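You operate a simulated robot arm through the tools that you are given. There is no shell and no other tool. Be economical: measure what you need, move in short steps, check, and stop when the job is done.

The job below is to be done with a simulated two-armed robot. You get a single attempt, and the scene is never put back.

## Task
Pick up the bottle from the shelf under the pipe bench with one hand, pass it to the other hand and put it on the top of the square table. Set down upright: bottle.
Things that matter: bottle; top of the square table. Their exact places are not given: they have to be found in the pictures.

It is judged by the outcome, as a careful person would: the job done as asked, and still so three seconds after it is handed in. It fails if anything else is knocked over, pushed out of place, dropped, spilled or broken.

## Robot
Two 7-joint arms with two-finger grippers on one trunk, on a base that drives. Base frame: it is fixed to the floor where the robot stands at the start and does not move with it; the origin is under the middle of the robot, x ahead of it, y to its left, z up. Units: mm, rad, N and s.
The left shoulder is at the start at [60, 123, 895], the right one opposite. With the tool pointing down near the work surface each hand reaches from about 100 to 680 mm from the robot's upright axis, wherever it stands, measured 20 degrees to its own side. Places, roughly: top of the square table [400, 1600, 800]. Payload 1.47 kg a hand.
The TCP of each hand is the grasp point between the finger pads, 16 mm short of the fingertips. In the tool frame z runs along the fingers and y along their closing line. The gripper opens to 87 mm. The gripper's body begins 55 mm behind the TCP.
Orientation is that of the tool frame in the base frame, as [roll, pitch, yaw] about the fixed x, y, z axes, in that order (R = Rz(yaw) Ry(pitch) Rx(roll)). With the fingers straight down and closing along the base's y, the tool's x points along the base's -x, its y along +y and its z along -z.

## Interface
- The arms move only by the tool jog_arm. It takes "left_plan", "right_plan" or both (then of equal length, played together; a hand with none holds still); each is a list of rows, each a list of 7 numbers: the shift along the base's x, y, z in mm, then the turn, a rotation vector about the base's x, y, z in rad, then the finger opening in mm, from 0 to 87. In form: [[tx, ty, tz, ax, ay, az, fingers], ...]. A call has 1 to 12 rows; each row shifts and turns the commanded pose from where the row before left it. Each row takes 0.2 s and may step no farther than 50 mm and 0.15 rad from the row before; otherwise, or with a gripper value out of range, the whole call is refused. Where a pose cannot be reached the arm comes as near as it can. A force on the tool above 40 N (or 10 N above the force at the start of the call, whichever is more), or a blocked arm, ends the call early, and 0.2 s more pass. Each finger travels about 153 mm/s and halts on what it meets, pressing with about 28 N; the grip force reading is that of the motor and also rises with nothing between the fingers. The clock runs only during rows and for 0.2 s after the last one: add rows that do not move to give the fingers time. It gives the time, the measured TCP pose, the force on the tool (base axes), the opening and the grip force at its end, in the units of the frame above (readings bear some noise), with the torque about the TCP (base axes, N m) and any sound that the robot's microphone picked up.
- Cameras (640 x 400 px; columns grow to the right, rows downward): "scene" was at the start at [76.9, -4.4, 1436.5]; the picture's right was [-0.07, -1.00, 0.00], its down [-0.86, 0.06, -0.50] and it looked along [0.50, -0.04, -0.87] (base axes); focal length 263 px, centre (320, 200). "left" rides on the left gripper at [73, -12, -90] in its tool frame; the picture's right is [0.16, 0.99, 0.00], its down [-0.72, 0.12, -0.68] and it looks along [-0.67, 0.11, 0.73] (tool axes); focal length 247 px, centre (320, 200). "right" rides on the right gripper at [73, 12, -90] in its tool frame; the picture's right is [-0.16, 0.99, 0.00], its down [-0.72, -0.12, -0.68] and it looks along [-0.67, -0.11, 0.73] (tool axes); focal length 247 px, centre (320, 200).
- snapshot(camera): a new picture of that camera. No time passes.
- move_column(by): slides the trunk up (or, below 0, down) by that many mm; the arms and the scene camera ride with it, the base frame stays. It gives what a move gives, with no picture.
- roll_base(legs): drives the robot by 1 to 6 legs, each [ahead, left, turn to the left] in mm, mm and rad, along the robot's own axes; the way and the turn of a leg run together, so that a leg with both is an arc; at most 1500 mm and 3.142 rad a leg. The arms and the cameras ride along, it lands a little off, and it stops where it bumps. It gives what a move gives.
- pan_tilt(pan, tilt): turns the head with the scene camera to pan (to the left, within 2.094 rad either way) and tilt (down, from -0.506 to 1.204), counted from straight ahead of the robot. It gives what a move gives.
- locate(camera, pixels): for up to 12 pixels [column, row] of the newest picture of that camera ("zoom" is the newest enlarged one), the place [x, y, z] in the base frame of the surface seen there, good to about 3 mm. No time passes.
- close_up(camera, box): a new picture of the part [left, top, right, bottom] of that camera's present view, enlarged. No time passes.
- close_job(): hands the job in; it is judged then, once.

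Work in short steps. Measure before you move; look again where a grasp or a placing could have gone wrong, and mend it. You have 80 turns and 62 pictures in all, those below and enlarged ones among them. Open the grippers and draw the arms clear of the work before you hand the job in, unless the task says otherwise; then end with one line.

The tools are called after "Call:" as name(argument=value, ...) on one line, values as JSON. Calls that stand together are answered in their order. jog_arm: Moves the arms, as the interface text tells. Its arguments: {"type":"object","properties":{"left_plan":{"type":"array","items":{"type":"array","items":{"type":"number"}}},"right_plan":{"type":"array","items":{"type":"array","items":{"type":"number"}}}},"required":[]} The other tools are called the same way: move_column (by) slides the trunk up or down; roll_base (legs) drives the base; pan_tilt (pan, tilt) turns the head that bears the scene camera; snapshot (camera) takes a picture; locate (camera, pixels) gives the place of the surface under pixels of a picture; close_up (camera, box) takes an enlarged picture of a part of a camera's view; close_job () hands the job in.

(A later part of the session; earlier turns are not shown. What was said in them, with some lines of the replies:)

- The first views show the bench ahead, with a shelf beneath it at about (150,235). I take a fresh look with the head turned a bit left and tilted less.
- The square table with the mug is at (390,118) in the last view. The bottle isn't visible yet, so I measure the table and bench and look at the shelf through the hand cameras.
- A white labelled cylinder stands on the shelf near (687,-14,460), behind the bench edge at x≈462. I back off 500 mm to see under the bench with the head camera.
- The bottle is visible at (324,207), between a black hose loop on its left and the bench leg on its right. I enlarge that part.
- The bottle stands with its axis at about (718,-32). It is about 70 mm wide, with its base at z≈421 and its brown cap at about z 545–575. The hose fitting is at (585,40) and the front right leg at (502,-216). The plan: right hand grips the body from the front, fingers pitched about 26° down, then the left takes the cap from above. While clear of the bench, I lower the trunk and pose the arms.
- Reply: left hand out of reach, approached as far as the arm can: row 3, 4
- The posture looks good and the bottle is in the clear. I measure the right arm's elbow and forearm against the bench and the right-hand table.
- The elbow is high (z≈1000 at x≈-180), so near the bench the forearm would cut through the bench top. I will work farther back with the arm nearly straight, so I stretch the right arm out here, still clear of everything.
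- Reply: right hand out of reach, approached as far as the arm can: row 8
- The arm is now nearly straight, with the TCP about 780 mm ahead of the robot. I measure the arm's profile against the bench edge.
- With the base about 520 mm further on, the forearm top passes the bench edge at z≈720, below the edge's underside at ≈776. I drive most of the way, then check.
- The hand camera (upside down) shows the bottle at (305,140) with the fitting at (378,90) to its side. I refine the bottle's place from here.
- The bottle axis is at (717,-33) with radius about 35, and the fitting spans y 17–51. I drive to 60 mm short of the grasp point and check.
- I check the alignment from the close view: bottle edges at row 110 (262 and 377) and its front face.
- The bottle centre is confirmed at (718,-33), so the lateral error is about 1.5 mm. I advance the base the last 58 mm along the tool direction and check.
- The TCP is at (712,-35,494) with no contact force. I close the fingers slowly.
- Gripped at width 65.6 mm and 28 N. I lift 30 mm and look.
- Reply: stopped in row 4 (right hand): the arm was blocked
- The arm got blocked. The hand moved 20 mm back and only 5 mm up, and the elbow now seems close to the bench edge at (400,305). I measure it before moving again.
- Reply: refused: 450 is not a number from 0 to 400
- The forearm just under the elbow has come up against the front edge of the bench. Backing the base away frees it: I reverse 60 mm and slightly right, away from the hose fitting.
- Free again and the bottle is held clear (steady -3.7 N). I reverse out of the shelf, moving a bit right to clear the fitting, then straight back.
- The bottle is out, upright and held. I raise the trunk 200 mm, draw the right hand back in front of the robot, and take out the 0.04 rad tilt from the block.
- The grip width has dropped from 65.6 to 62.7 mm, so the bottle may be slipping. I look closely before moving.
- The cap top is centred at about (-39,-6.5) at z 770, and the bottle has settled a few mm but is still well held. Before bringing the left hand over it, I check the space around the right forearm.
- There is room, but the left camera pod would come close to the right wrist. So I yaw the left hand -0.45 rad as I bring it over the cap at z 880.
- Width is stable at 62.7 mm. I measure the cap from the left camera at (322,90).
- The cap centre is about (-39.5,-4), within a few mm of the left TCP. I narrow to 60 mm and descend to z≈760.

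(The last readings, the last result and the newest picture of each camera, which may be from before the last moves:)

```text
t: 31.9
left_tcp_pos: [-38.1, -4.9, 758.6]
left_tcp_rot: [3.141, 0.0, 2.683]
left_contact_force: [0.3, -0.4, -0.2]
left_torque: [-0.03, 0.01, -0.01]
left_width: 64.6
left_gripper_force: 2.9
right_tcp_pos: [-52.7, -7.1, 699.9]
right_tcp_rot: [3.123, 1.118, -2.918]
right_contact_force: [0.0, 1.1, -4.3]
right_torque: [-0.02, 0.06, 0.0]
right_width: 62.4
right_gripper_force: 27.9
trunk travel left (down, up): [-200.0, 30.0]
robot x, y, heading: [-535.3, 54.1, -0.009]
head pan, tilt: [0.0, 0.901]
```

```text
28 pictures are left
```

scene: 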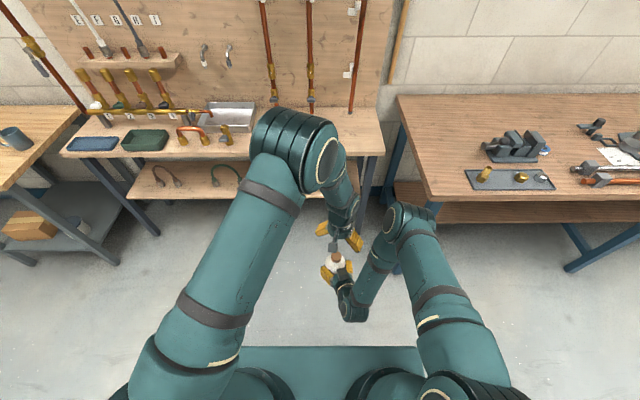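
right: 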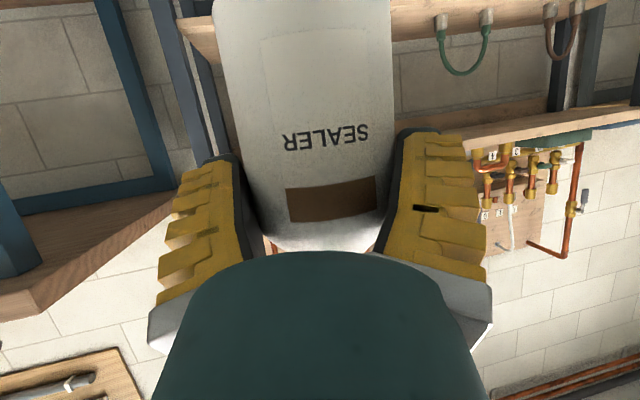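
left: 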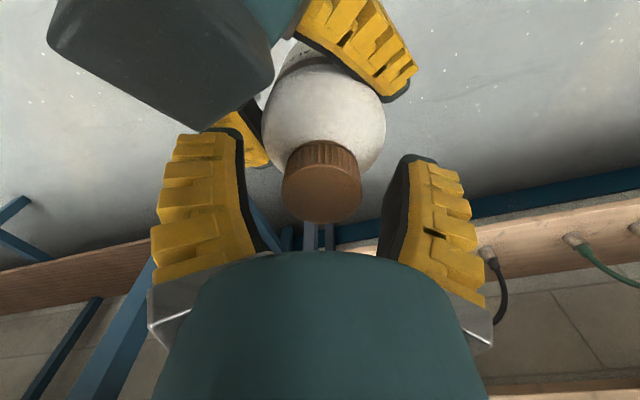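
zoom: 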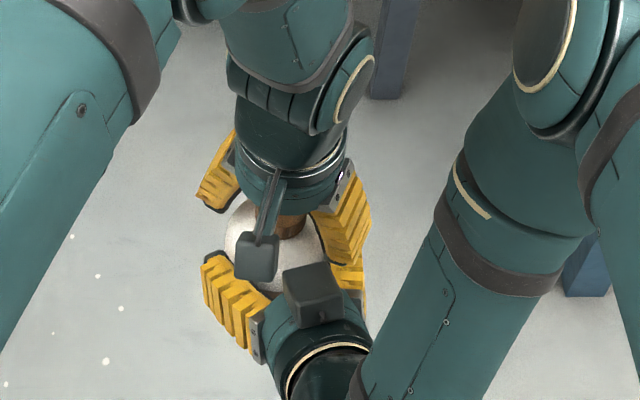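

The cap sits centred between the left fingers at (322,195) with no contact force. I close the left hand slowly on it while the right holds.

Call:
jog_arm(left_plan=[[0, 0, 0, 0, 0, 0, 50], [0, 0, 0, 0, 0, 0, 42], [0, 0, 0, 0, 0, 0, 36], [0, 0, 0, 0, 0, 0, 30], [0, 0, 0, 0, 0, 0, 20], [0, 0, 0, 0, 0, 0, 10], [0, 0, 0, 0, 0, 0, 10]])

Call:
snapshot(camera="left")

```text
t: 33.5
left_tcp_pos: [-38.1, -4.0, 759.6]
left_tcp_rot: [3.14, 0.0, 2.684]
left_contact_force: [0.7, 6.1, 3.0]
left_torque: [0.12, 0.21, 0.04]
left_width: 29.2
left_gripper_force: 28.2
right_tcp_pos: [-52.5, -7.8, 698.5]
right_tcp_rot: [3.121, 1.116, -2.916]
right_contact_force: [-0.2, -6.3, -8.8]
right_torque: [0.22, -0.12, -0.12]
right_width: 62.1
right_gripper_force: 27.6
trunk travel left (down, up): [-200.0, 30.0]
robot x, y, heading: [-536.6, 55.3, -0.011]
head pan, tilt: [0.0, 0.901]
```

```text
27 pictures are left
```

left: 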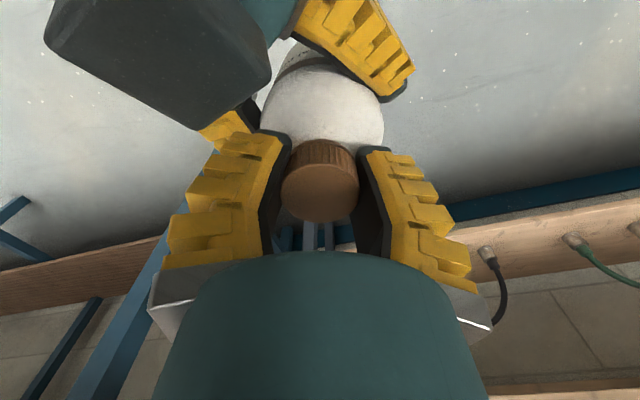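

The left hand grips the cap (29.2 mm, 28 N). I open the right hand and draw it straight back horizontally, away from the bottle.

Call:
jog_arm(right_plan=[[0, 0, 0, 0, 0, 0, 72], [0, 0, 0, 0, 0, 0, 87], [0, 0, 0, 0, 0, 0, 87], [-20, -5, 0, 0, 0, 0, 87], [-29, -7, 0, 0, 0, 0, 87], [-29, -7, 0, 0, 0, 0, 87], [-29, -7, 0, 0, 0, 0, 87], [0, 0, 0, 0, 0, 0, 87]])

Call:
snapshot(camera="scene")

Call:
snapshot(camera="right")

```text
t: 35.3
left_tcp_pos: [-37.6, -6.9, 759.3]
left_tcp_rot: [-3.141, 0.0, 2.683]
left_contact_force: [0.3, 0.7, -0.2]
left_torque: [-0.05, 0.02, -0.01]
left_width: 25.6
left_gripper_force: 28.1
right_tcp_pos: [-159.6, -34.7, 699.4]
right_tcp_rot: [3.121, 1.119, -2.916]
right_contact_force: [-0.8, 0.2, 0.6]
right_torque: [0.0, 0.0, -0.01]
right_width: 87.1
right_gripper_force: 0.0
trunk travel left (down, up): [-200.0, 30.0]
robot x, y, heading: [-532.1, 57.0, -0.011]
head pan, tilt: [0.0, 0.901]
```

```text
26 pictures are left
```

scene: 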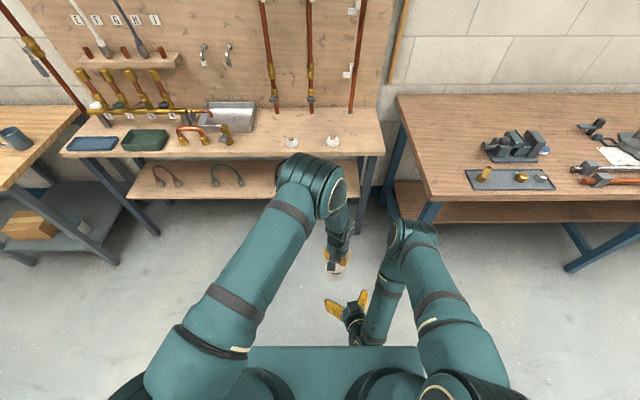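

```text
25 pictures are left
```

right: 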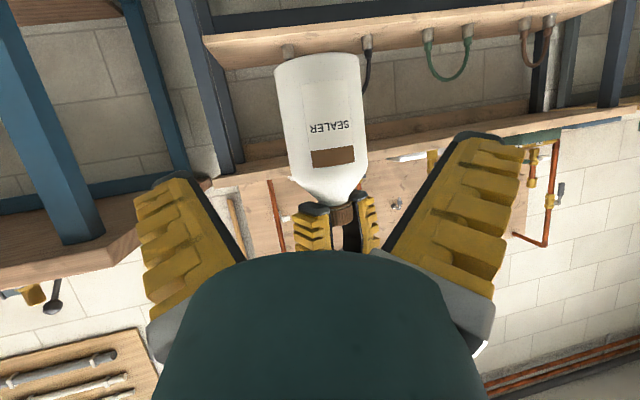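

The left force reading shows almost no weight and the width fell to 25.6 mm. I check where the bottle is relative to the left fingers.

Call:
locate(camera="right", pixels=[[318, 70], [325, 110], [335, 190], [343, 215], [315, 212], [366, 205], [287, 110], [365, 110]])

Call:
close_up(camera="right", box=[240, 130, 432, 250])

Call:
close_up(camera="left", box=[160, 50, 480, 250])

```text
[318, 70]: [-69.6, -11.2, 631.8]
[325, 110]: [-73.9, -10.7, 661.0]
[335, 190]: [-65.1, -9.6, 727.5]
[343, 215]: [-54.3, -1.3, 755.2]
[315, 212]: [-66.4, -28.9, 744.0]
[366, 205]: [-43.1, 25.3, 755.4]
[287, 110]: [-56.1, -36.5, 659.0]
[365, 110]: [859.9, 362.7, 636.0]
```

```text
3.33 times, centred on (336, 190) of right
```

zoom: 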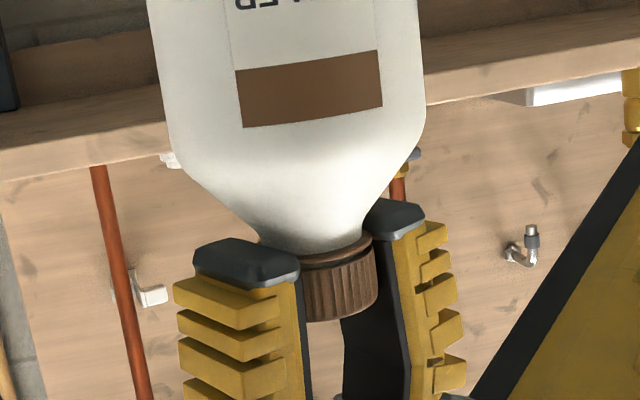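

```text
2.00 times, centred on (320, 150) of left
```

zoom: 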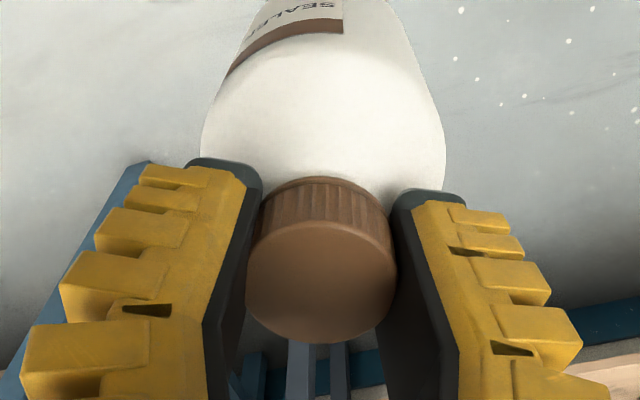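

The cap is seated between the pads. I measure the cap top again, and take a small 10 mm lift to see whether the weight reads and the grip holds.

Call:
locate(camera="zoom", pixels=[[320, 260], [320, 330], [260, 260], [385, 260], [320, 200]])

Call:
jog_arm(left_plan=[[0, 0, 5, 0, 0, 0, 5], [0, 0, 5, 0, 0, 0, 5], [0, 0, 0, 0, 0, 0, 5], [0, 0, 0, 0, 0, 0, 5]])

Call:
close_up(camera="left", box=[160, 50, 480, 250])

Call:
locate(camera="zoom", pixels=[[320, 260], [320, 330], [260, 260], [385, 260], [320, 200]])

```text
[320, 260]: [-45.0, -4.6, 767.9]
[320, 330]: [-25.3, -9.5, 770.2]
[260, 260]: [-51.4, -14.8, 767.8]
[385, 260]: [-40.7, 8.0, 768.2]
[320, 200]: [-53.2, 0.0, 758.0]
```

```text
t: 36.3
left_tcp_pos: [-39.1, -6.2, 769.2]
left_tcp_rot: [-3.141, 0.001, 2.683]
left_contact_force: [-0.1, 0.1, -4.4]
left_torque: [-0.07, -0.01, -0.01]
left_width: 25.4
left_gripper_force: 27.9
right_tcp_pos: [-159.0, -33.9, 700.0]
right_tcp_rot: [3.122, 1.119, -2.917]
right_contact_force: [-0.5, -1.0, 1.0]
right_torque: [0.02, 0.01, -0.02]
right_width: 86.9
right_gripper_force: 0.2
trunk travel left (down, up): [-200.0, 30.0]
robot x, y, heading: [-535.1, 53.2, -0.005]
head pan, tilt: [0.0, 0.901]
```

```text
2.00 times, centred on (320, 150) of left
```

zoom: 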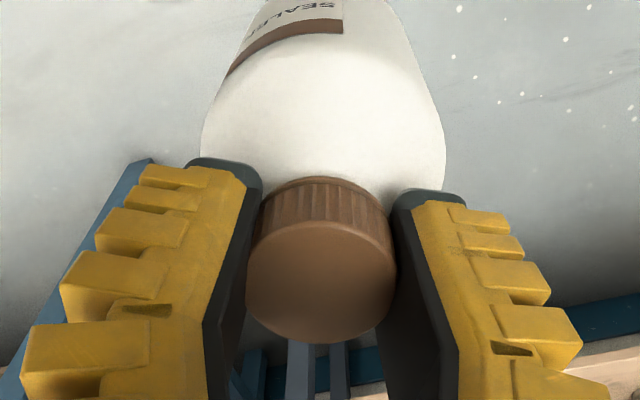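

```text
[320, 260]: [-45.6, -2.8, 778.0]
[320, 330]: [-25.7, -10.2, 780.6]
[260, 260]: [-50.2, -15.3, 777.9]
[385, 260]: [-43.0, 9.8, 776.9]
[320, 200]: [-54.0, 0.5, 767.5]
```

The bottle is held firmly by the left hand (weight 4.4 N, and the cap rose with the hand). I raise the left hand to carrying height and tuck the right hand back, right and up.

Call:
jog_arm(left_plan=[[0, 0, 30, 0, 0, 0, 5], [0, 5, 35, 0, 0, 0, 5], [0, 5, 35, 0, 0, 0, 5], [0, 5, 35, 0, 0, 0, 5], [0, 5, 35, 0, 0, 0, 5], [0, 5, 35, 0, 0, 0, 5], [0, 5, 0, 0, 0, 0, 5], [0, 5, 0, 0, 0, 0, 5]], right_plan=[[-15, -25, 0, 0, 0, 0, 87], [-15, -25, 0, 0, 0, 0, 87], [-15, -25, 0, 0, 0, 0, 87], [0, -20, 30, 0, 0, 0, 87], [0, -20, 30, 0, 0, 0, 87], [0, -10, 30, 0, 0, 0, 87], [0, 0, 30, 0, 0, 0, 87], [0, 0, 0, 0, 0, 0, 87]])

Call:
pan_tilt(pan=0.9, tilt=0.6)

Call:
snapshot(camera="scene")

```text
t: 38.1
left_tcp_pos: [-39.5, 31.3, 974.9]
left_tcp_rot: [3.142, 0.0, 2.683]
left_contact_force: [0.8, -0.7, -4.6]
left_torque: [-0.02, 0.03, 0.0]
left_width: 24.9
left_gripper_force: 27.5
right_tcp_pos: [-202.6, -156.8, 818.3]
right_tcp_rot: [3.119, 1.119, -2.916]
right_contact_force: [-0.8, -0.2, 0.5]
right_torque: [0.0, 0.04, -0.01]
right_width: 87.1
right_gripper_force: 0.0
trunk travel left (down, up): [-200.0, 30.0]
robot x, y, heading: [-532.5, 54.4, -0.008]
head pan, tilt: [0.0, 0.901]
```

```text
t: 39.3
left_tcp_pos: [-37.7, 30.7, 974.1]
left_tcp_rot: [-3.14, -0.001, 2.682]
left_contact_force: [0.1, 0.2, -4.1]
left_torque: [-0.01, -0.01, 0.03]
left_width: 25.1
left_gripper_force: 28.1
right_tcp_pos: [-203.0, -158.6, 817.9]
right_tcp_rot: [3.121, 1.119, -2.917]
right_contact_force: [0.0, 0.5, 0.2]
right_torque: [0.01, 0.01, 0.03]
right_width: 86.8
right_gripper_force: 0.0
trunk travel left (down, up): [-200.0, 30.0]
robot x, y, heading: [-537.9, 60.4, -0.01]
head pan, tilt: [0.901, 0.6]
```

```text
21 pictures are left
```

scene: 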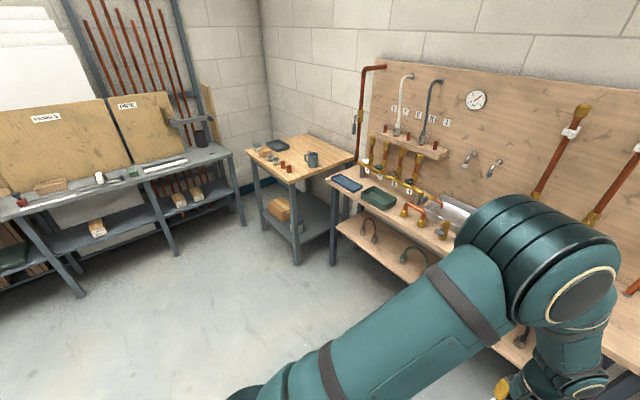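

The square table is in full view at (300,155), holding a mug, a tray and a few small parts. I map its corners and objects.

Call:
close_up(camera="scene", box=[232, 120, 376, 210])

Call:
locate(camera="scene", pixels=[[247, 151], [290, 182], [354, 155], [306, 137], [289, 168], [312, 159], [266, 155], [277, 145], [310, 170], [330, 160], [246, 222], [335, 195]])

```text
4.44 times, centred on (304, 165) of scene
```

zoom: 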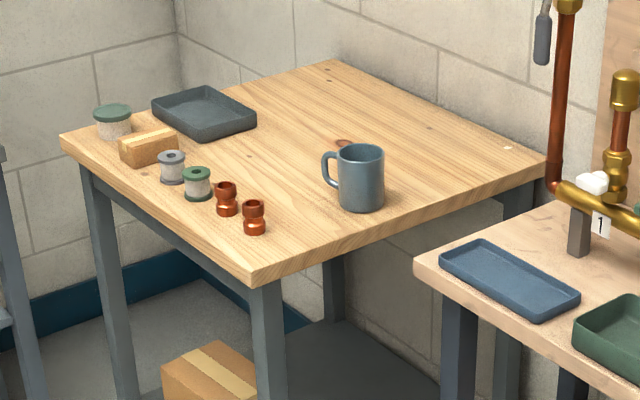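

```text
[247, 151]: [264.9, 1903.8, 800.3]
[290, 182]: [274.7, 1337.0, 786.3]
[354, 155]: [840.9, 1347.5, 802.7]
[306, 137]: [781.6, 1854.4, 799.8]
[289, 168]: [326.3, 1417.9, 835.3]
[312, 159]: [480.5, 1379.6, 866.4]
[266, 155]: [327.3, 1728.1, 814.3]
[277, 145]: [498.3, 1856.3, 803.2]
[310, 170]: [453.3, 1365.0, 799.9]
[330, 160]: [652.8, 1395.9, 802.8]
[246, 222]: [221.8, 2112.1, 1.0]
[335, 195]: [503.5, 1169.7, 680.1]
```

Free space on the table is around (490,1600). The small parts line the near edge at x≈330 and the mug is at (490,1385). I raise the trunk, stretch the left hand out and up, lift the right hand well over table height, then check how far the robot's front reaches.

Call:
move_column(by=30)

Call:
jog_arm(left_plan=[[15, 15, 10, 0, 0, 0, 5], [15, 15, 10, 0, 0, 0, 5], [15, 15, 10, 0, 0, 0, 5], [15, 15, 10, 0, 0, 0, 5], [15, 15, 0, 0, 0, 0, 5], [0, 15, 0, 0, 0, 0, 5], [0, 0, 0, 0, 0, 0, 5]], right_plan=[[-8, 0, 25, 0, 0, 0, 87], [-8, 0, 25, 0, 0, 0, 87], [-8, 0, 25, 0, 0, 0, 87], [-8, 0, 25, 0, 0, 0, 87], [-8, 0, 25, 0, 0, 0, 87], [0, 0, 20, 0, 0, 0, 87], [0, 0, 0, 0, 0, 0, 87]])

Call:
pan_tilt(pan=0.2, tilt=1.0)

Call:
snapshot(camera="scene")

```text
t: 40.1
left_tcp_pos: [-38.1, 30.7, 1004.3]
left_tcp_rot: [3.14, 0.0, 2.682]
left_contact_force: [-0.1, 0.6, -4.2]
left_torque: [-0.01, 0.02, -0.03]
left_width: 24.8
left_gripper_force: 28.0
right_tcp_pos: [-201.6, -157.8, 847.5]
right_tcp_rot: [3.124, 1.118, -2.918]
right_contact_force: [0.7, 0.6, 0.2]
right_torque: [0.0, 0.03, -0.01]
right_width: 87.0
right_gripper_force: 0.1
trunk travel left (down, up): [-230.0, 0.0]
robot x, y, heading: [-534.3, 56.6, -0.009]
head pan, tilt: [0.901, 0.6]
```

```text
t: 41.7
left_tcp_pos: [35.5, 119.1, 1043.3]
left_tcp_rot: [-3.141, -0.001, 2.683]
left_contact_force: [0.0, 0.0, -3.8]
left_torque: [-0.02, 0.02, -0.01]
left_width: 24.9
left_gripper_force: 28.1
right_tcp_pos: [-212.8, -180.1, 908.1]
right_tcp_rot: [3.121, 1.119, -2.917]
right_contact_force: [-0.5, -0.8, 0.5]
right_torque: [-0.01, 0.02, 0.0]
right_width: 86.9
right_gripper_force: 0.0
right hand out of reach, approached as far as the arm can: row 3, 4, 5, 6
trunk travel left (down, up): [-230.0, 0.0]
robot x, y, heading: [-531.3, 55.0, -0.007]
head pan, tilt: [0.901, 0.6]
```

```text
t: 42.8
left_tcp_pos: [34.9, 120.2, 1043.7]
left_tcp_rot: [-3.141, -0.001, 2.683]
left_contact_force: [0.4, 1.0, -4.0]
left_torque: [0.07, 0.0, -0.02]
left_width: 24.5
left_gripper_force: 28.2
right_tcp_pos: [-213.5, -178.4, 909.2]
right_tcp_rot: [3.12, 1.119, -2.917]
right_contact_force: [-0.5, 0.8, -0.2]
right_torque: [0.01, 0.01, -0.03]
right_width: 86.9
right_gripper_force: 0.1
trunk travel left (down, up): [-230.0, 0.0]
robot x, y, heading: [-537.0, 53.0, -0.011]
head pan, tilt: [0.201, 1.0]
```

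```text
19 pictures are left
```

scene: 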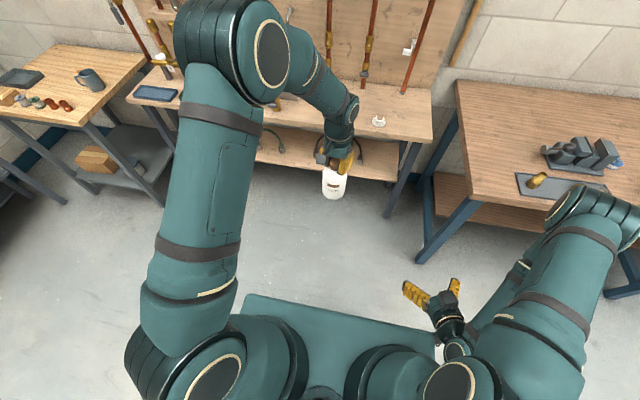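

The arms are posed. I measure the robot's own front plate at (340,310) and the bottle's bottom.

Call:
locate(camera="scene", pixels=[[250, 300], [340, 315], [430, 335], [300, 305], [332, 195], [334, 180], [330, 188]])

Call:
roll_base(legs=[[0, 700, 0], [0, 700, 0]])

Call:
snapshot(camera="scene")

```text
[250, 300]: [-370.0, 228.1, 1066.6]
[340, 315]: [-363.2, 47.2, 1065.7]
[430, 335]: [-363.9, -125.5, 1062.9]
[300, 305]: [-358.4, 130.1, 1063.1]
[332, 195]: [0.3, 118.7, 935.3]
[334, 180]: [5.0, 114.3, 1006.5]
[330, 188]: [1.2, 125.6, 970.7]
```

```text
t: 55.5
left_tcp_pos: [45.4, 1510.5, 1044.2]
left_tcp_rot: [-3.141, -0.001, 2.677]
left_contact_force: [1.4, -1.1, -4.3]
left_torque: [-0.01, 0.01, -0.05]
left_width: 24.0
left_gripper_force: 27.7
right_tcp_pos: [-206.2, 1213.5, 909.3]
right_tcp_rot: [3.121, 1.118, -2.922]
right_contact_force: [0.9, 0.0, 0.1]
right_torque: [0.0, 0.01, 0.0]
right_width: 86.9
right_gripper_force: 0.0
trunk travel left (down, up): [-230.0, 0.0]
robot x, y, heading: [-522.9, 1447.4, -0.012]
head pan, tilt: [0.201, 1.0]
```

```text
18 pictures are left
```

scene: 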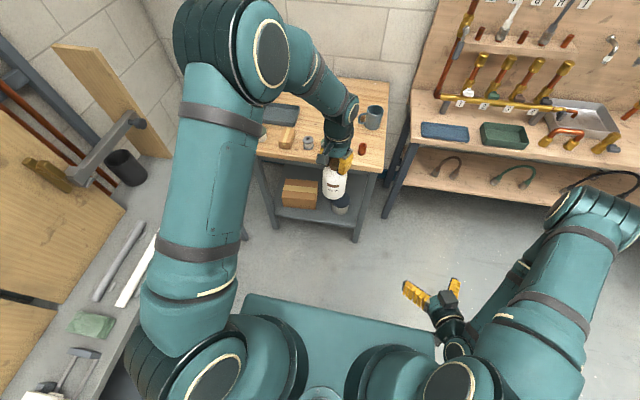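

I've arrived beside the table, with the gray bench to the left of the robot. I measure that bench, the near parts on the table, and the bottle bottom.

Call:
locate(camera="scene", pixels=[[130, 330], [150, 270], [240, 235], [308, 140], [288, 138], [362, 148], [373, 115], [335, 170], [333, 196], [280, 115], [255, 155], [355, 172]])

Call:
close_up(camera="scene", box=[240, 80, 416, 190])

Call:
close_up(camera="scene", box=[290, 130, 386, 220])

```text
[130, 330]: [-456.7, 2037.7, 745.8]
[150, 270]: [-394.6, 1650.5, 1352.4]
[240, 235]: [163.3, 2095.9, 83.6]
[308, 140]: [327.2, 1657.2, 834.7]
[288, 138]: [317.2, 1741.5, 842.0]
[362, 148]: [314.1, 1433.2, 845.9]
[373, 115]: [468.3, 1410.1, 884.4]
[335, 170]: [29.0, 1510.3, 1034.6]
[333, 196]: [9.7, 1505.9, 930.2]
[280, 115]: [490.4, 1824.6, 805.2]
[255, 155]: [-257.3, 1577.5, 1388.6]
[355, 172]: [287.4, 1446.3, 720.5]
```

```text
3.64 times, centred on (328, 135) of scene
```

zoom: 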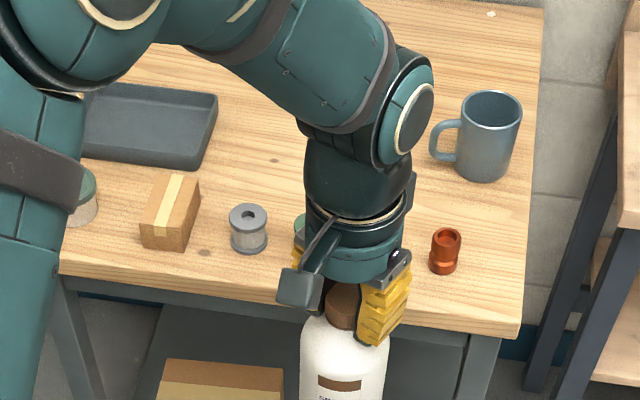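

```text
4.44 times, centred on (338, 175) of scene
```

zoom: 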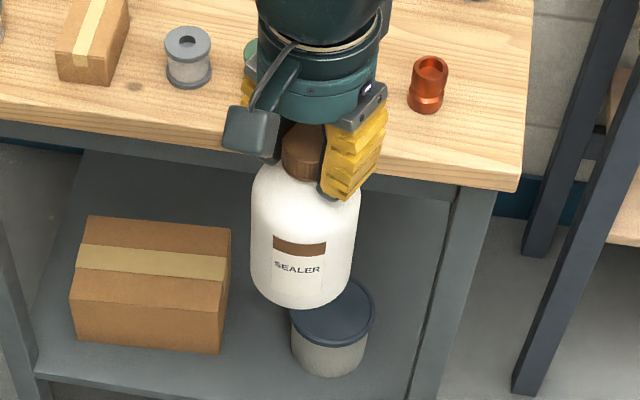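

I measure the bottle's lower edge and axis in this zoom to set the release height and check its tilt.

Call:
locate(camera="zoom", pixels=[[302, 300], [302, 306], [255, 275], [350, 275], [256, 200], [358, 210], [303, 150], [303, 180], [303, 240], [188, 40], [428, 70]])

```text
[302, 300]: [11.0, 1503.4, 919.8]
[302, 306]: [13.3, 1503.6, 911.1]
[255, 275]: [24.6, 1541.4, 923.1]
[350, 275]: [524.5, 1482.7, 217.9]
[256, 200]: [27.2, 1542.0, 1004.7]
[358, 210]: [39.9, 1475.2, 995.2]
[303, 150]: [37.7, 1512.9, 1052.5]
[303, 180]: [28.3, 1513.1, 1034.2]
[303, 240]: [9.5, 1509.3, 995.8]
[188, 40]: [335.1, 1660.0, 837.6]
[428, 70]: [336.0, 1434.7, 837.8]
```

The bottle hangs upright, with its bottom at z≈907 (137 mm below the TCP), clear of the parts (≤850). I drive ahead 435 mm and slightly left, bringing it over (480,1560).

Call:
roll_base(legs=[[435, 55, 0]])

Call:
snapshot(camera="scene")

Call:
snapshot(camera="left")

```text
t: 58.2
left_tcp_pos: [489.9, 1562.7, 1043.7]
left_tcp_rot: [-3.141, -0.002, 2.683]
left_contact_force: [1.3, 0.6, -4.7]
left_torque: [0.04, -0.01, 0.01]
left_width: 24.0
left_gripper_force: 27.6
right_tcp_pos: [239.8, 1263.9, 909.0]
right_tcp_rot: [3.121, 1.119, -2.916]
right_contact_force: [0.7, -0.8, -0.6]
right_torque: [0.02, -0.03, 0.0]
right_width: 87.2
right_gripper_force: 0.0
trunk travel left (down, up): [-230.0, 0.0]
robot x, y, heading: [-83.7, 1499.0, -0.008]
head pan, tilt: [0.201, 1.0]
```

```text
15 pictures are left
```

scene: 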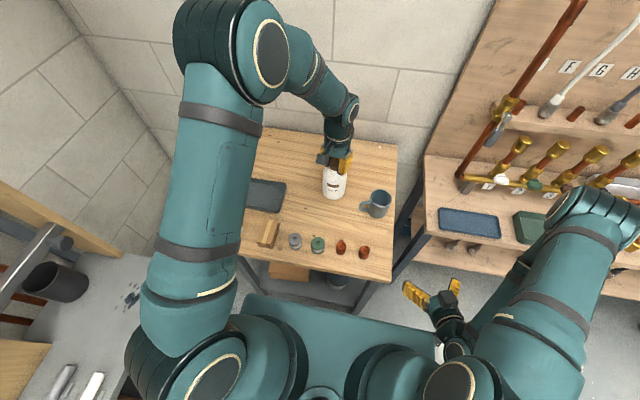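

```text
14 pictures are left
```

left: 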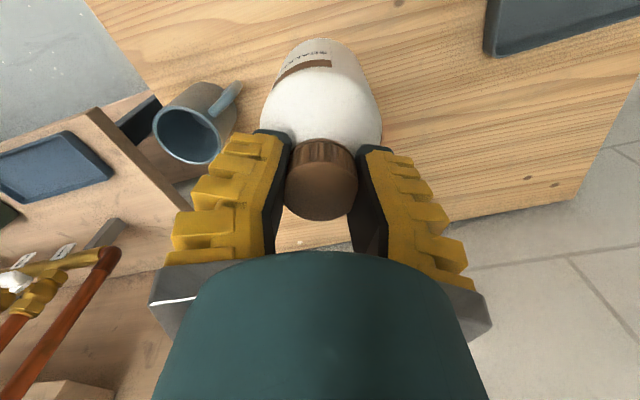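

The bottle is above clear table at (335,190). I lower 85 mm, leaving about 20 mm of gap, and check.

Call:
jog_arm(left_plan=[[0, 0, -25, 0, 0, 0, 5], [0, 0, -25, 0, 0, 0, 5], [0, 0, -20, 0, 0, 0, 5], [0, 0, -15, 0, 0, 0, 5], [0, 0, 0, 0, 0, 0, 5]])

Call:
close_up(camera="scene", box=[272, 130, 400, 230])

Call:
locate(camera="zoom", pixels=[[320, 270], [320, 285], [320, 300], [320, 315], [320, 240], [275, 270], [350, 270], [320, 340]])

```text
t: 59.4
left_tcp_pos: [488.9, 1562.6, 959.0]
left_tcp_rot: [-3.141, 0.0, 2.683]
left_contact_force: [-0.4, 0.4, -3.9]
left_torque: [-0.01, -0.02, 0.01]
left_width: 24.0
left_gripper_force: 27.3
right_tcp_pos: [238.9, 1262.9, 908.0]
right_tcp_rot: [3.123, 1.117, -2.915]
right_contact_force: [0.3, 0.3, 0.1]
right_torque: [0.01, -0.01, 0.02]
right_width: 87.3
right_gripper_force: 0.0
trunk travel left (down, up): [-230.0, 0.0]
robot x, y, heading: [-80.6, 1496.3, -0.01]
head pan, tilt: [0.201, 1.0]
```

```text
4.00 times, centred on (336, 180) of scene
```

zoom: 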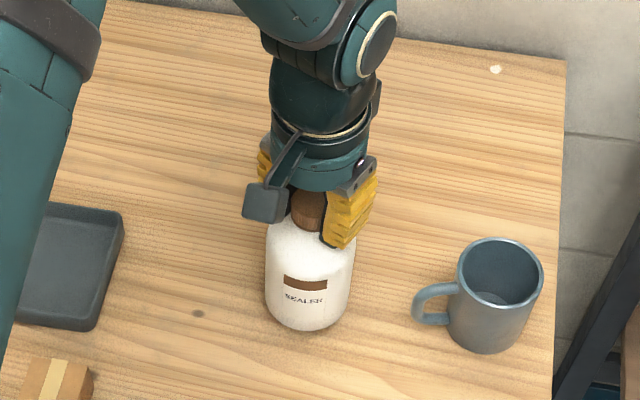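

```text
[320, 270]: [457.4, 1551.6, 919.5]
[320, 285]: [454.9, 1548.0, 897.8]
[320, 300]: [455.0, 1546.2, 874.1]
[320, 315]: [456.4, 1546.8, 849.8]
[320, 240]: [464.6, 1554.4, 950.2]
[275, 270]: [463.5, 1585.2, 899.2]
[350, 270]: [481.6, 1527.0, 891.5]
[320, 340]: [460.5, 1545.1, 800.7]
```

About 20 mm remain. I go down 15 mm in small steps and read the force.

Call:
jog_arm(left_plan=[[0, 0, -6, 0, 0, 0, 5], [0, 0, -5, 0, 0, 0, 5], [0, 0, -4, 0, 0, 0, 5], [0, 0, 0, 0, 0, 0, 5]])

Call:
jog_arm(left_plan=[[0, 0, -2, 0, 0, 0, 5], [0, 0, 0, 0, 0, 0, 5]])

```text
t: 60.4
left_tcp_pos: [486.8, 1561.0, 944.8]
left_tcp_rot: [3.141, -0.001, 2.682]
left_contact_force: [0.8, 0.1, -3.6]
left_torque: [0.04, 0.03, -0.02]
left_width: 24.1
left_gripper_force: 28.4
right_tcp_pos: [239.2, 1264.8, 908.1]
right_tcp_rot: [3.121, 1.119, -2.916]
right_contact_force: [-0.2, -0.1, -0.4]
right_torque: [-0.01, -0.01, 0.03]
right_width: 87.2
right_gripper_force: 0.0
trunk travel left (down, up): [-230.0, 0.0]
robot x, y, heading: [-80.7, 1498.8, -0.01]
head pan, tilt: [0.201, 1.0]
```

```text
t: 61.0
left_tcp_pos: [488.8, 1562.7, 942.7]
left_tcp_rot: [-3.141, 0.001, 2.684]
left_contact_force: [1.1, 0.6, -3.8]
left_torque: [-0.01, 0.0, -0.02]
left_width: 23.8
left_gripper_force: 28.2
right_tcp_pos: [239.0, 1263.1, 909.4]
right_tcp_rot: [3.123, 1.119, -2.916]
right_contact_force: [0.3, 0.3, 0.3]
right_torque: [0.0, 0.0, 0.04]
right_width: 87.2
right_gripper_force: 0.1
trunk travel left (down, up): [-230.0, 0.0]
robot x, y, heading: [-82.4, 1499.6, -0.008]
head pan, tilt: [0.201, 1.0]
```

Still hanging free (-3.8 N). I continue in 2 mm steps.

Call:
jog_arm(left_plan=[[0, 0, -2, 0, 0, 0, 5], [0, 0, 0, 0, 0, 0, 5]])

Call:
jog_arm(left_plan=[[0, 0, -2, 0, 0, 0, 5], [0, 0, 0, 0, 0, 0, 5]])

```text
t: 61.6
left_tcp_pos: [489.3, 1562.3, 940.5]
left_tcp_rot: [3.141, 0.0, 2.682]
left_contact_force: [-0.5, 0.3, -4.8]
left_torque: [0.03, -0.02, 0.01]
left_width: 24.0
left_gripper_force: 28.3
right_tcp_pos: [238.2, 1262.8, 908.7]
right_tcp_rot: [3.123, 1.119, -2.916]
right_contact_force: [0.1, 0.3, -0.3]
right_torque: [0.02, 0.01, 0.0]
right_width: 86.8
right_gripper_force: 0.1
trunk travel left (down, up): [-230.0, 0.0]
robot x, y, heading: [-84.5, 1499.6, -0.008]
head pan, tilt: [0.201, 1.0]
```

```text
t: 62.2
left_tcp_pos: [489.5, 1562.0, 938.2]
left_tcp_rot: [-3.14, 0.002, 2.683]
left_contact_force: [-1.2, 2.2, 4.1]
left_torque: [0.11, 0.34, -0.02]
left_width: 24.0
left_gripper_force: 28.2
right_tcp_pos: [238.3, 1264.9, 908.9]
right_tcp_rot: [3.123, 1.119, -2.916]
right_contact_force: [0.2, 0.2, -0.1]
right_torque: [-0.01, 0.0, 0.0]
right_width: 86.9
right_gripper_force: 0.0
trunk travel left (down, up): [-230.0, 0.0]
robot x, y, heading: [-83.9, 1499.6, -0.014]
head pan, tilt: [0.201, 1.0]
```

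Contact at TCP z 938 (force turned to +4.1 N). I go 1 mm more to seat it, then open gently.

Call:
jog_arm(left_plan=[[0, 0, -1, 0, 0, 0, 5], [0, 0, 0, 0, 0, 0, 20], [0, 0, 0, 0, 0, 0, 26], [0, 0, 0, 0, 0, 0, 30], [0, 0, 0, 0, 0, 0, 34], [0, 0, 0, 0, 0, 0, 40], [0, 0, 0, 0, 0, 0, 50], [0, 0, 0, 0, 0, 0, 60], [0, 0, 0, 0, 0, 0, 60]])

Call:
snapshot(camera="left")

Call:
close_up(camera="scene", box=[272, 130, 400, 230])

```text
t: 64.2
left_tcp_pos: [487.7, 1561.8, 937.7]
left_tcp_rot: [-3.14, 0.0, 2.684]
left_contact_force: [0.5, -1.3, 0.3]
left_torque: [0.02, 0.01, 0.01]
left_width: 64.7
left_gripper_force: 3.0
right_tcp_pos: [239.2, 1263.5, 909.7]
right_tcp_rot: [3.121, 1.12, -2.915]
right_contact_force: [0.0, 0.5, 0.0]
right_torque: [-0.02, 0.01, 0.01]
right_width: 86.8
right_gripper_force: 0.1
trunk travel left (down, up): [-230.0, 0.0]
robot x, y, heading: [-84.5, 1501.0, -0.01]
head pan, tilt: [0.201, 1.0]
```

```text
12 pictures are left
```

left: 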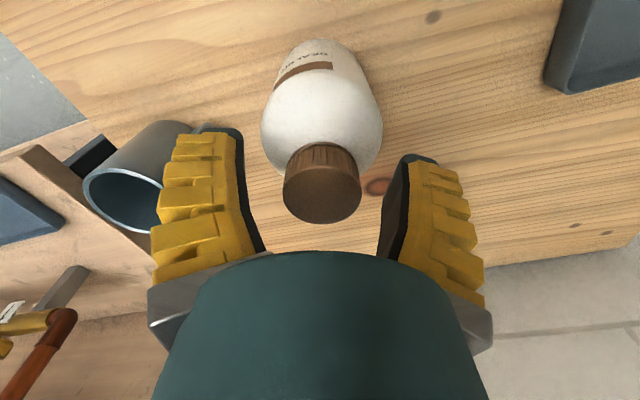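

```text
4.00 times, centred on (336, 180) of scene
```

zoom: 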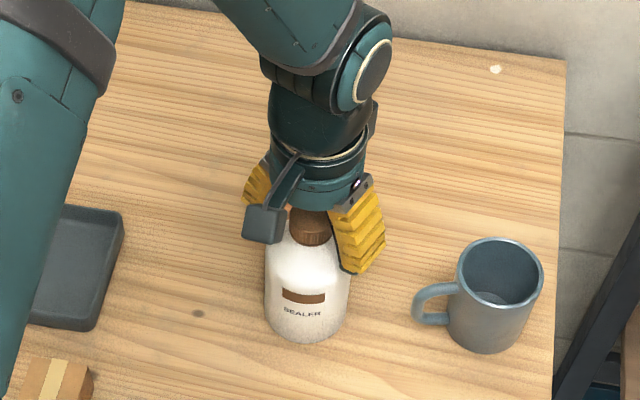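

The bottle stands upright with the cap free between the open fingers. I raise the left hand straight up, clear of it.

Call:
jog_arm(left_plan=[[0, 0, 10, 0, 0, 0, 70], [0, 0, 20, 0, 0, 0, 70], [0, 0, 30, 0, 0, 0, 70], [0, 0, 30, 0, 0, 0, 70], [0, 0, 20, 0, 0, 0, 70], [-20, 0, 0, 0, 0, 0, 70]])

Call:
roll_base(legs=[[-350, 0, 0]])

Call:
snapshot(camera="scene")

Call:
close_up(camera="scene", box=[240, 60, 416, 170])

```text
t: 65.6
left_tcp_pos: [468.9, 1561.9, 1046.9]
left_tcp_rot: [3.141, 0.0, 2.684]
left_contact_force: [0.9, 0.0, 0.1]
left_torque: [0.02, 0.02, 0.04]
left_width: 73.0
left_gripper_force: 2.5
right_tcp_pos: [238.8, 1264.0, 908.0]
right_tcp_rot: [3.123, 1.12, -2.916]
right_contact_force: [-0.8, -0.3, 0.0]
right_torque: [0.0, 0.05, 0.01]
right_width: 86.9
right_gripper_force: 0.1
trunk travel left (down, up): [-230.0, 0.0]
robot x, y, heading: [-85.1, 1499.7, -0.005]
head pan, tilt: [0.201, 1.0]
```

```text
t: 67.9
left_tcp_pos: [108.4, 1564.4, 1047.2]
left_tcp_rot: [3.14, 0.0, 2.681]
left_contact_force: [0.3, -0.3, -0.4]
left_torque: [0.0, 0.0, 0.06]
left_width: 73.2
left_gripper_force: 3.1
right_tcp_pos: [-121.1, 1267.5, 909.6]
right_tcp_rot: [3.122, 1.12, -2.915]
right_contact_force: [0.4, 1.5, -0.3]
right_torque: [-0.01, -0.01, 0.03]
right_width: 87.0
right_gripper_force: 0.0
trunk travel left (down, up): [-230.0, 0.0]
robot x, y, heading: [-442.4, 1502.4, -0.01]
head pan, tilt: [0.201, 1.0]
```

```text
10 pictures are left
```

scene: 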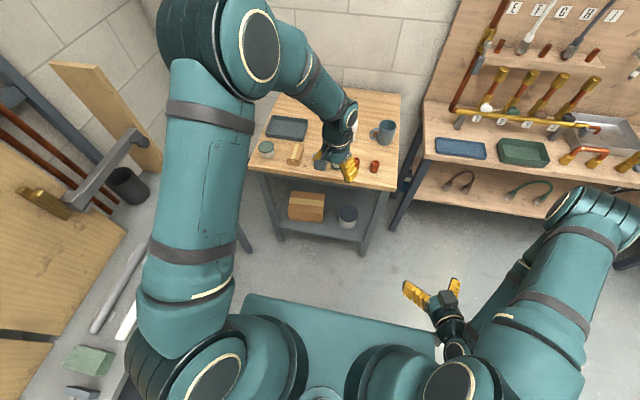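

```text
3.64 times, centred on (328, 115) of scene
```

zoom: 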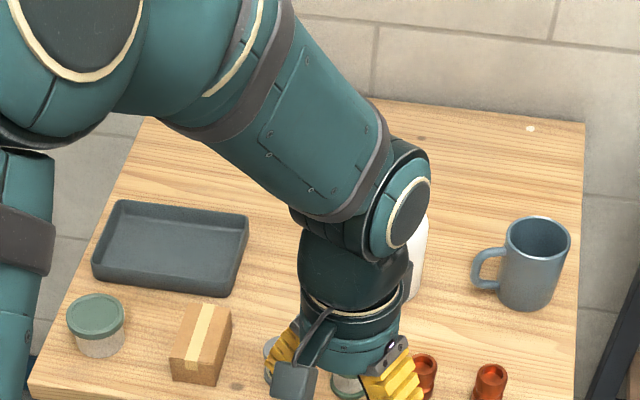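

The bottle is partly hidden behind the arm at (418,255). I back off and strafe right for a clear look at it.

Call:
roll_base(legs=[[-150, -250, 0]])

Call:
pan_tilt(pan=0.35, tilt=0.75)

Call:
snapshot(camera="scene")

Call:
snapshot(camera="right")

```text
t: 70.7
left_tcp_pos: [-42.9, 1318.8, 1047.6]
left_tcp_rot: [-3.141, -0.001, 2.683]
left_contact_force: [0.7, 0.2, 0.0]
left_torque: [0.0, -0.01, -0.01]
left_width: 73.3
left_gripper_force: 2.9
right_tcp_pos: [-273.3, 1021.3, 909.4]
right_tcp_rot: [3.122, 1.121, -2.916]
right_contact_force: [-0.3, 0.2, 0.6]
right_torque: [0.03, -0.01, 0.01]
right_width: 87.0
right_gripper_force: 0.1
trunk travel left (down, up): [-230.0, 0.0]
robot x, y, heading: [-590.1, 1251.5, -0.008]
head pan, tilt: [0.201, 1.0]
```

```text
t: 71.4
left_tcp_pos: [-41.8, 1319.1, 1045.9]
left_tcp_rot: [3.141, 0.0, 2.684]
left_contact_force: [-0.1, 0.3, -0.1]
left_torque: [0.02, -0.01, 0.0]
left_width: 73.3
left_gripper_force: 2.1
right_tcp_pos: [-273.4, 1020.9, 909.0]
right_tcp_rot: [3.124, 1.119, -2.916]
right_contact_force: [0.6, -0.8, -0.3]
right_torque: [-0.04, -0.01, 0.02]
right_width: 87.0
right_gripper_force: 0.0
trunk travel left (down, up): [-230.0, 0.0]
robot x, y, heading: [-593.9, 1256.3, -0.012]
head pan, tilt: [0.351, 0.75]
```

```text
8 pictures are left
```

scene: 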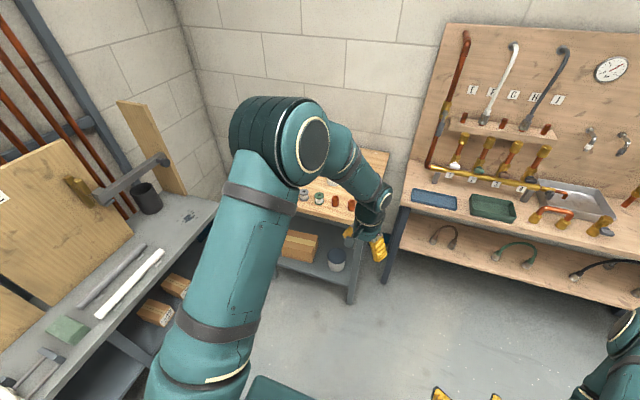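

```text
7 pictures are left
```

right: 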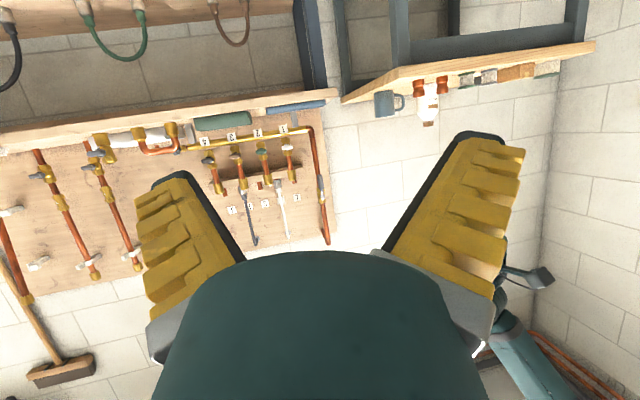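

The right camera (upside down) shows the bottle standing at (430,105) on the table, beside the mug. I enlarge that to confirm.

Call:
close_up(camera="right", box=[340, 50, 580, 150])

```text
2.67 times, centred on (460, 100) of right
```

zoom: 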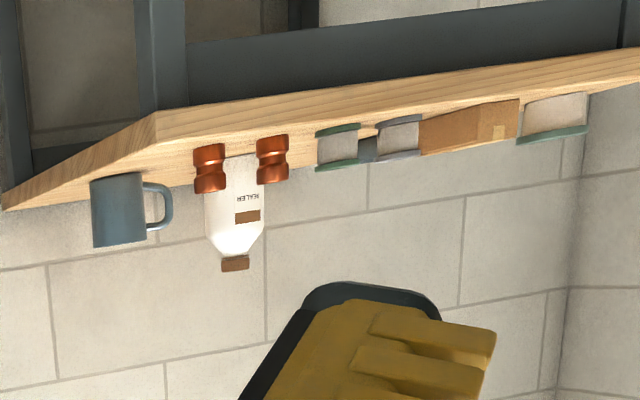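

The bottle stands upright on the table at (235,210) in this upside-down view. Mug, fittings and spools are all in place, both grippers are open and the arms are clear, so I hand the job in.

Call:
close_job()

```text
The job is handed in.
```

The bottle went from the shelf in the right hand, was passed to the left, and now stands upright on the square table. In the last picture nothing else on that table had moved. While lifting the bottle, the right forearm pressed briefly against the front edge of the pipe bench. I backed away and saw nothing moved or knocked over there.
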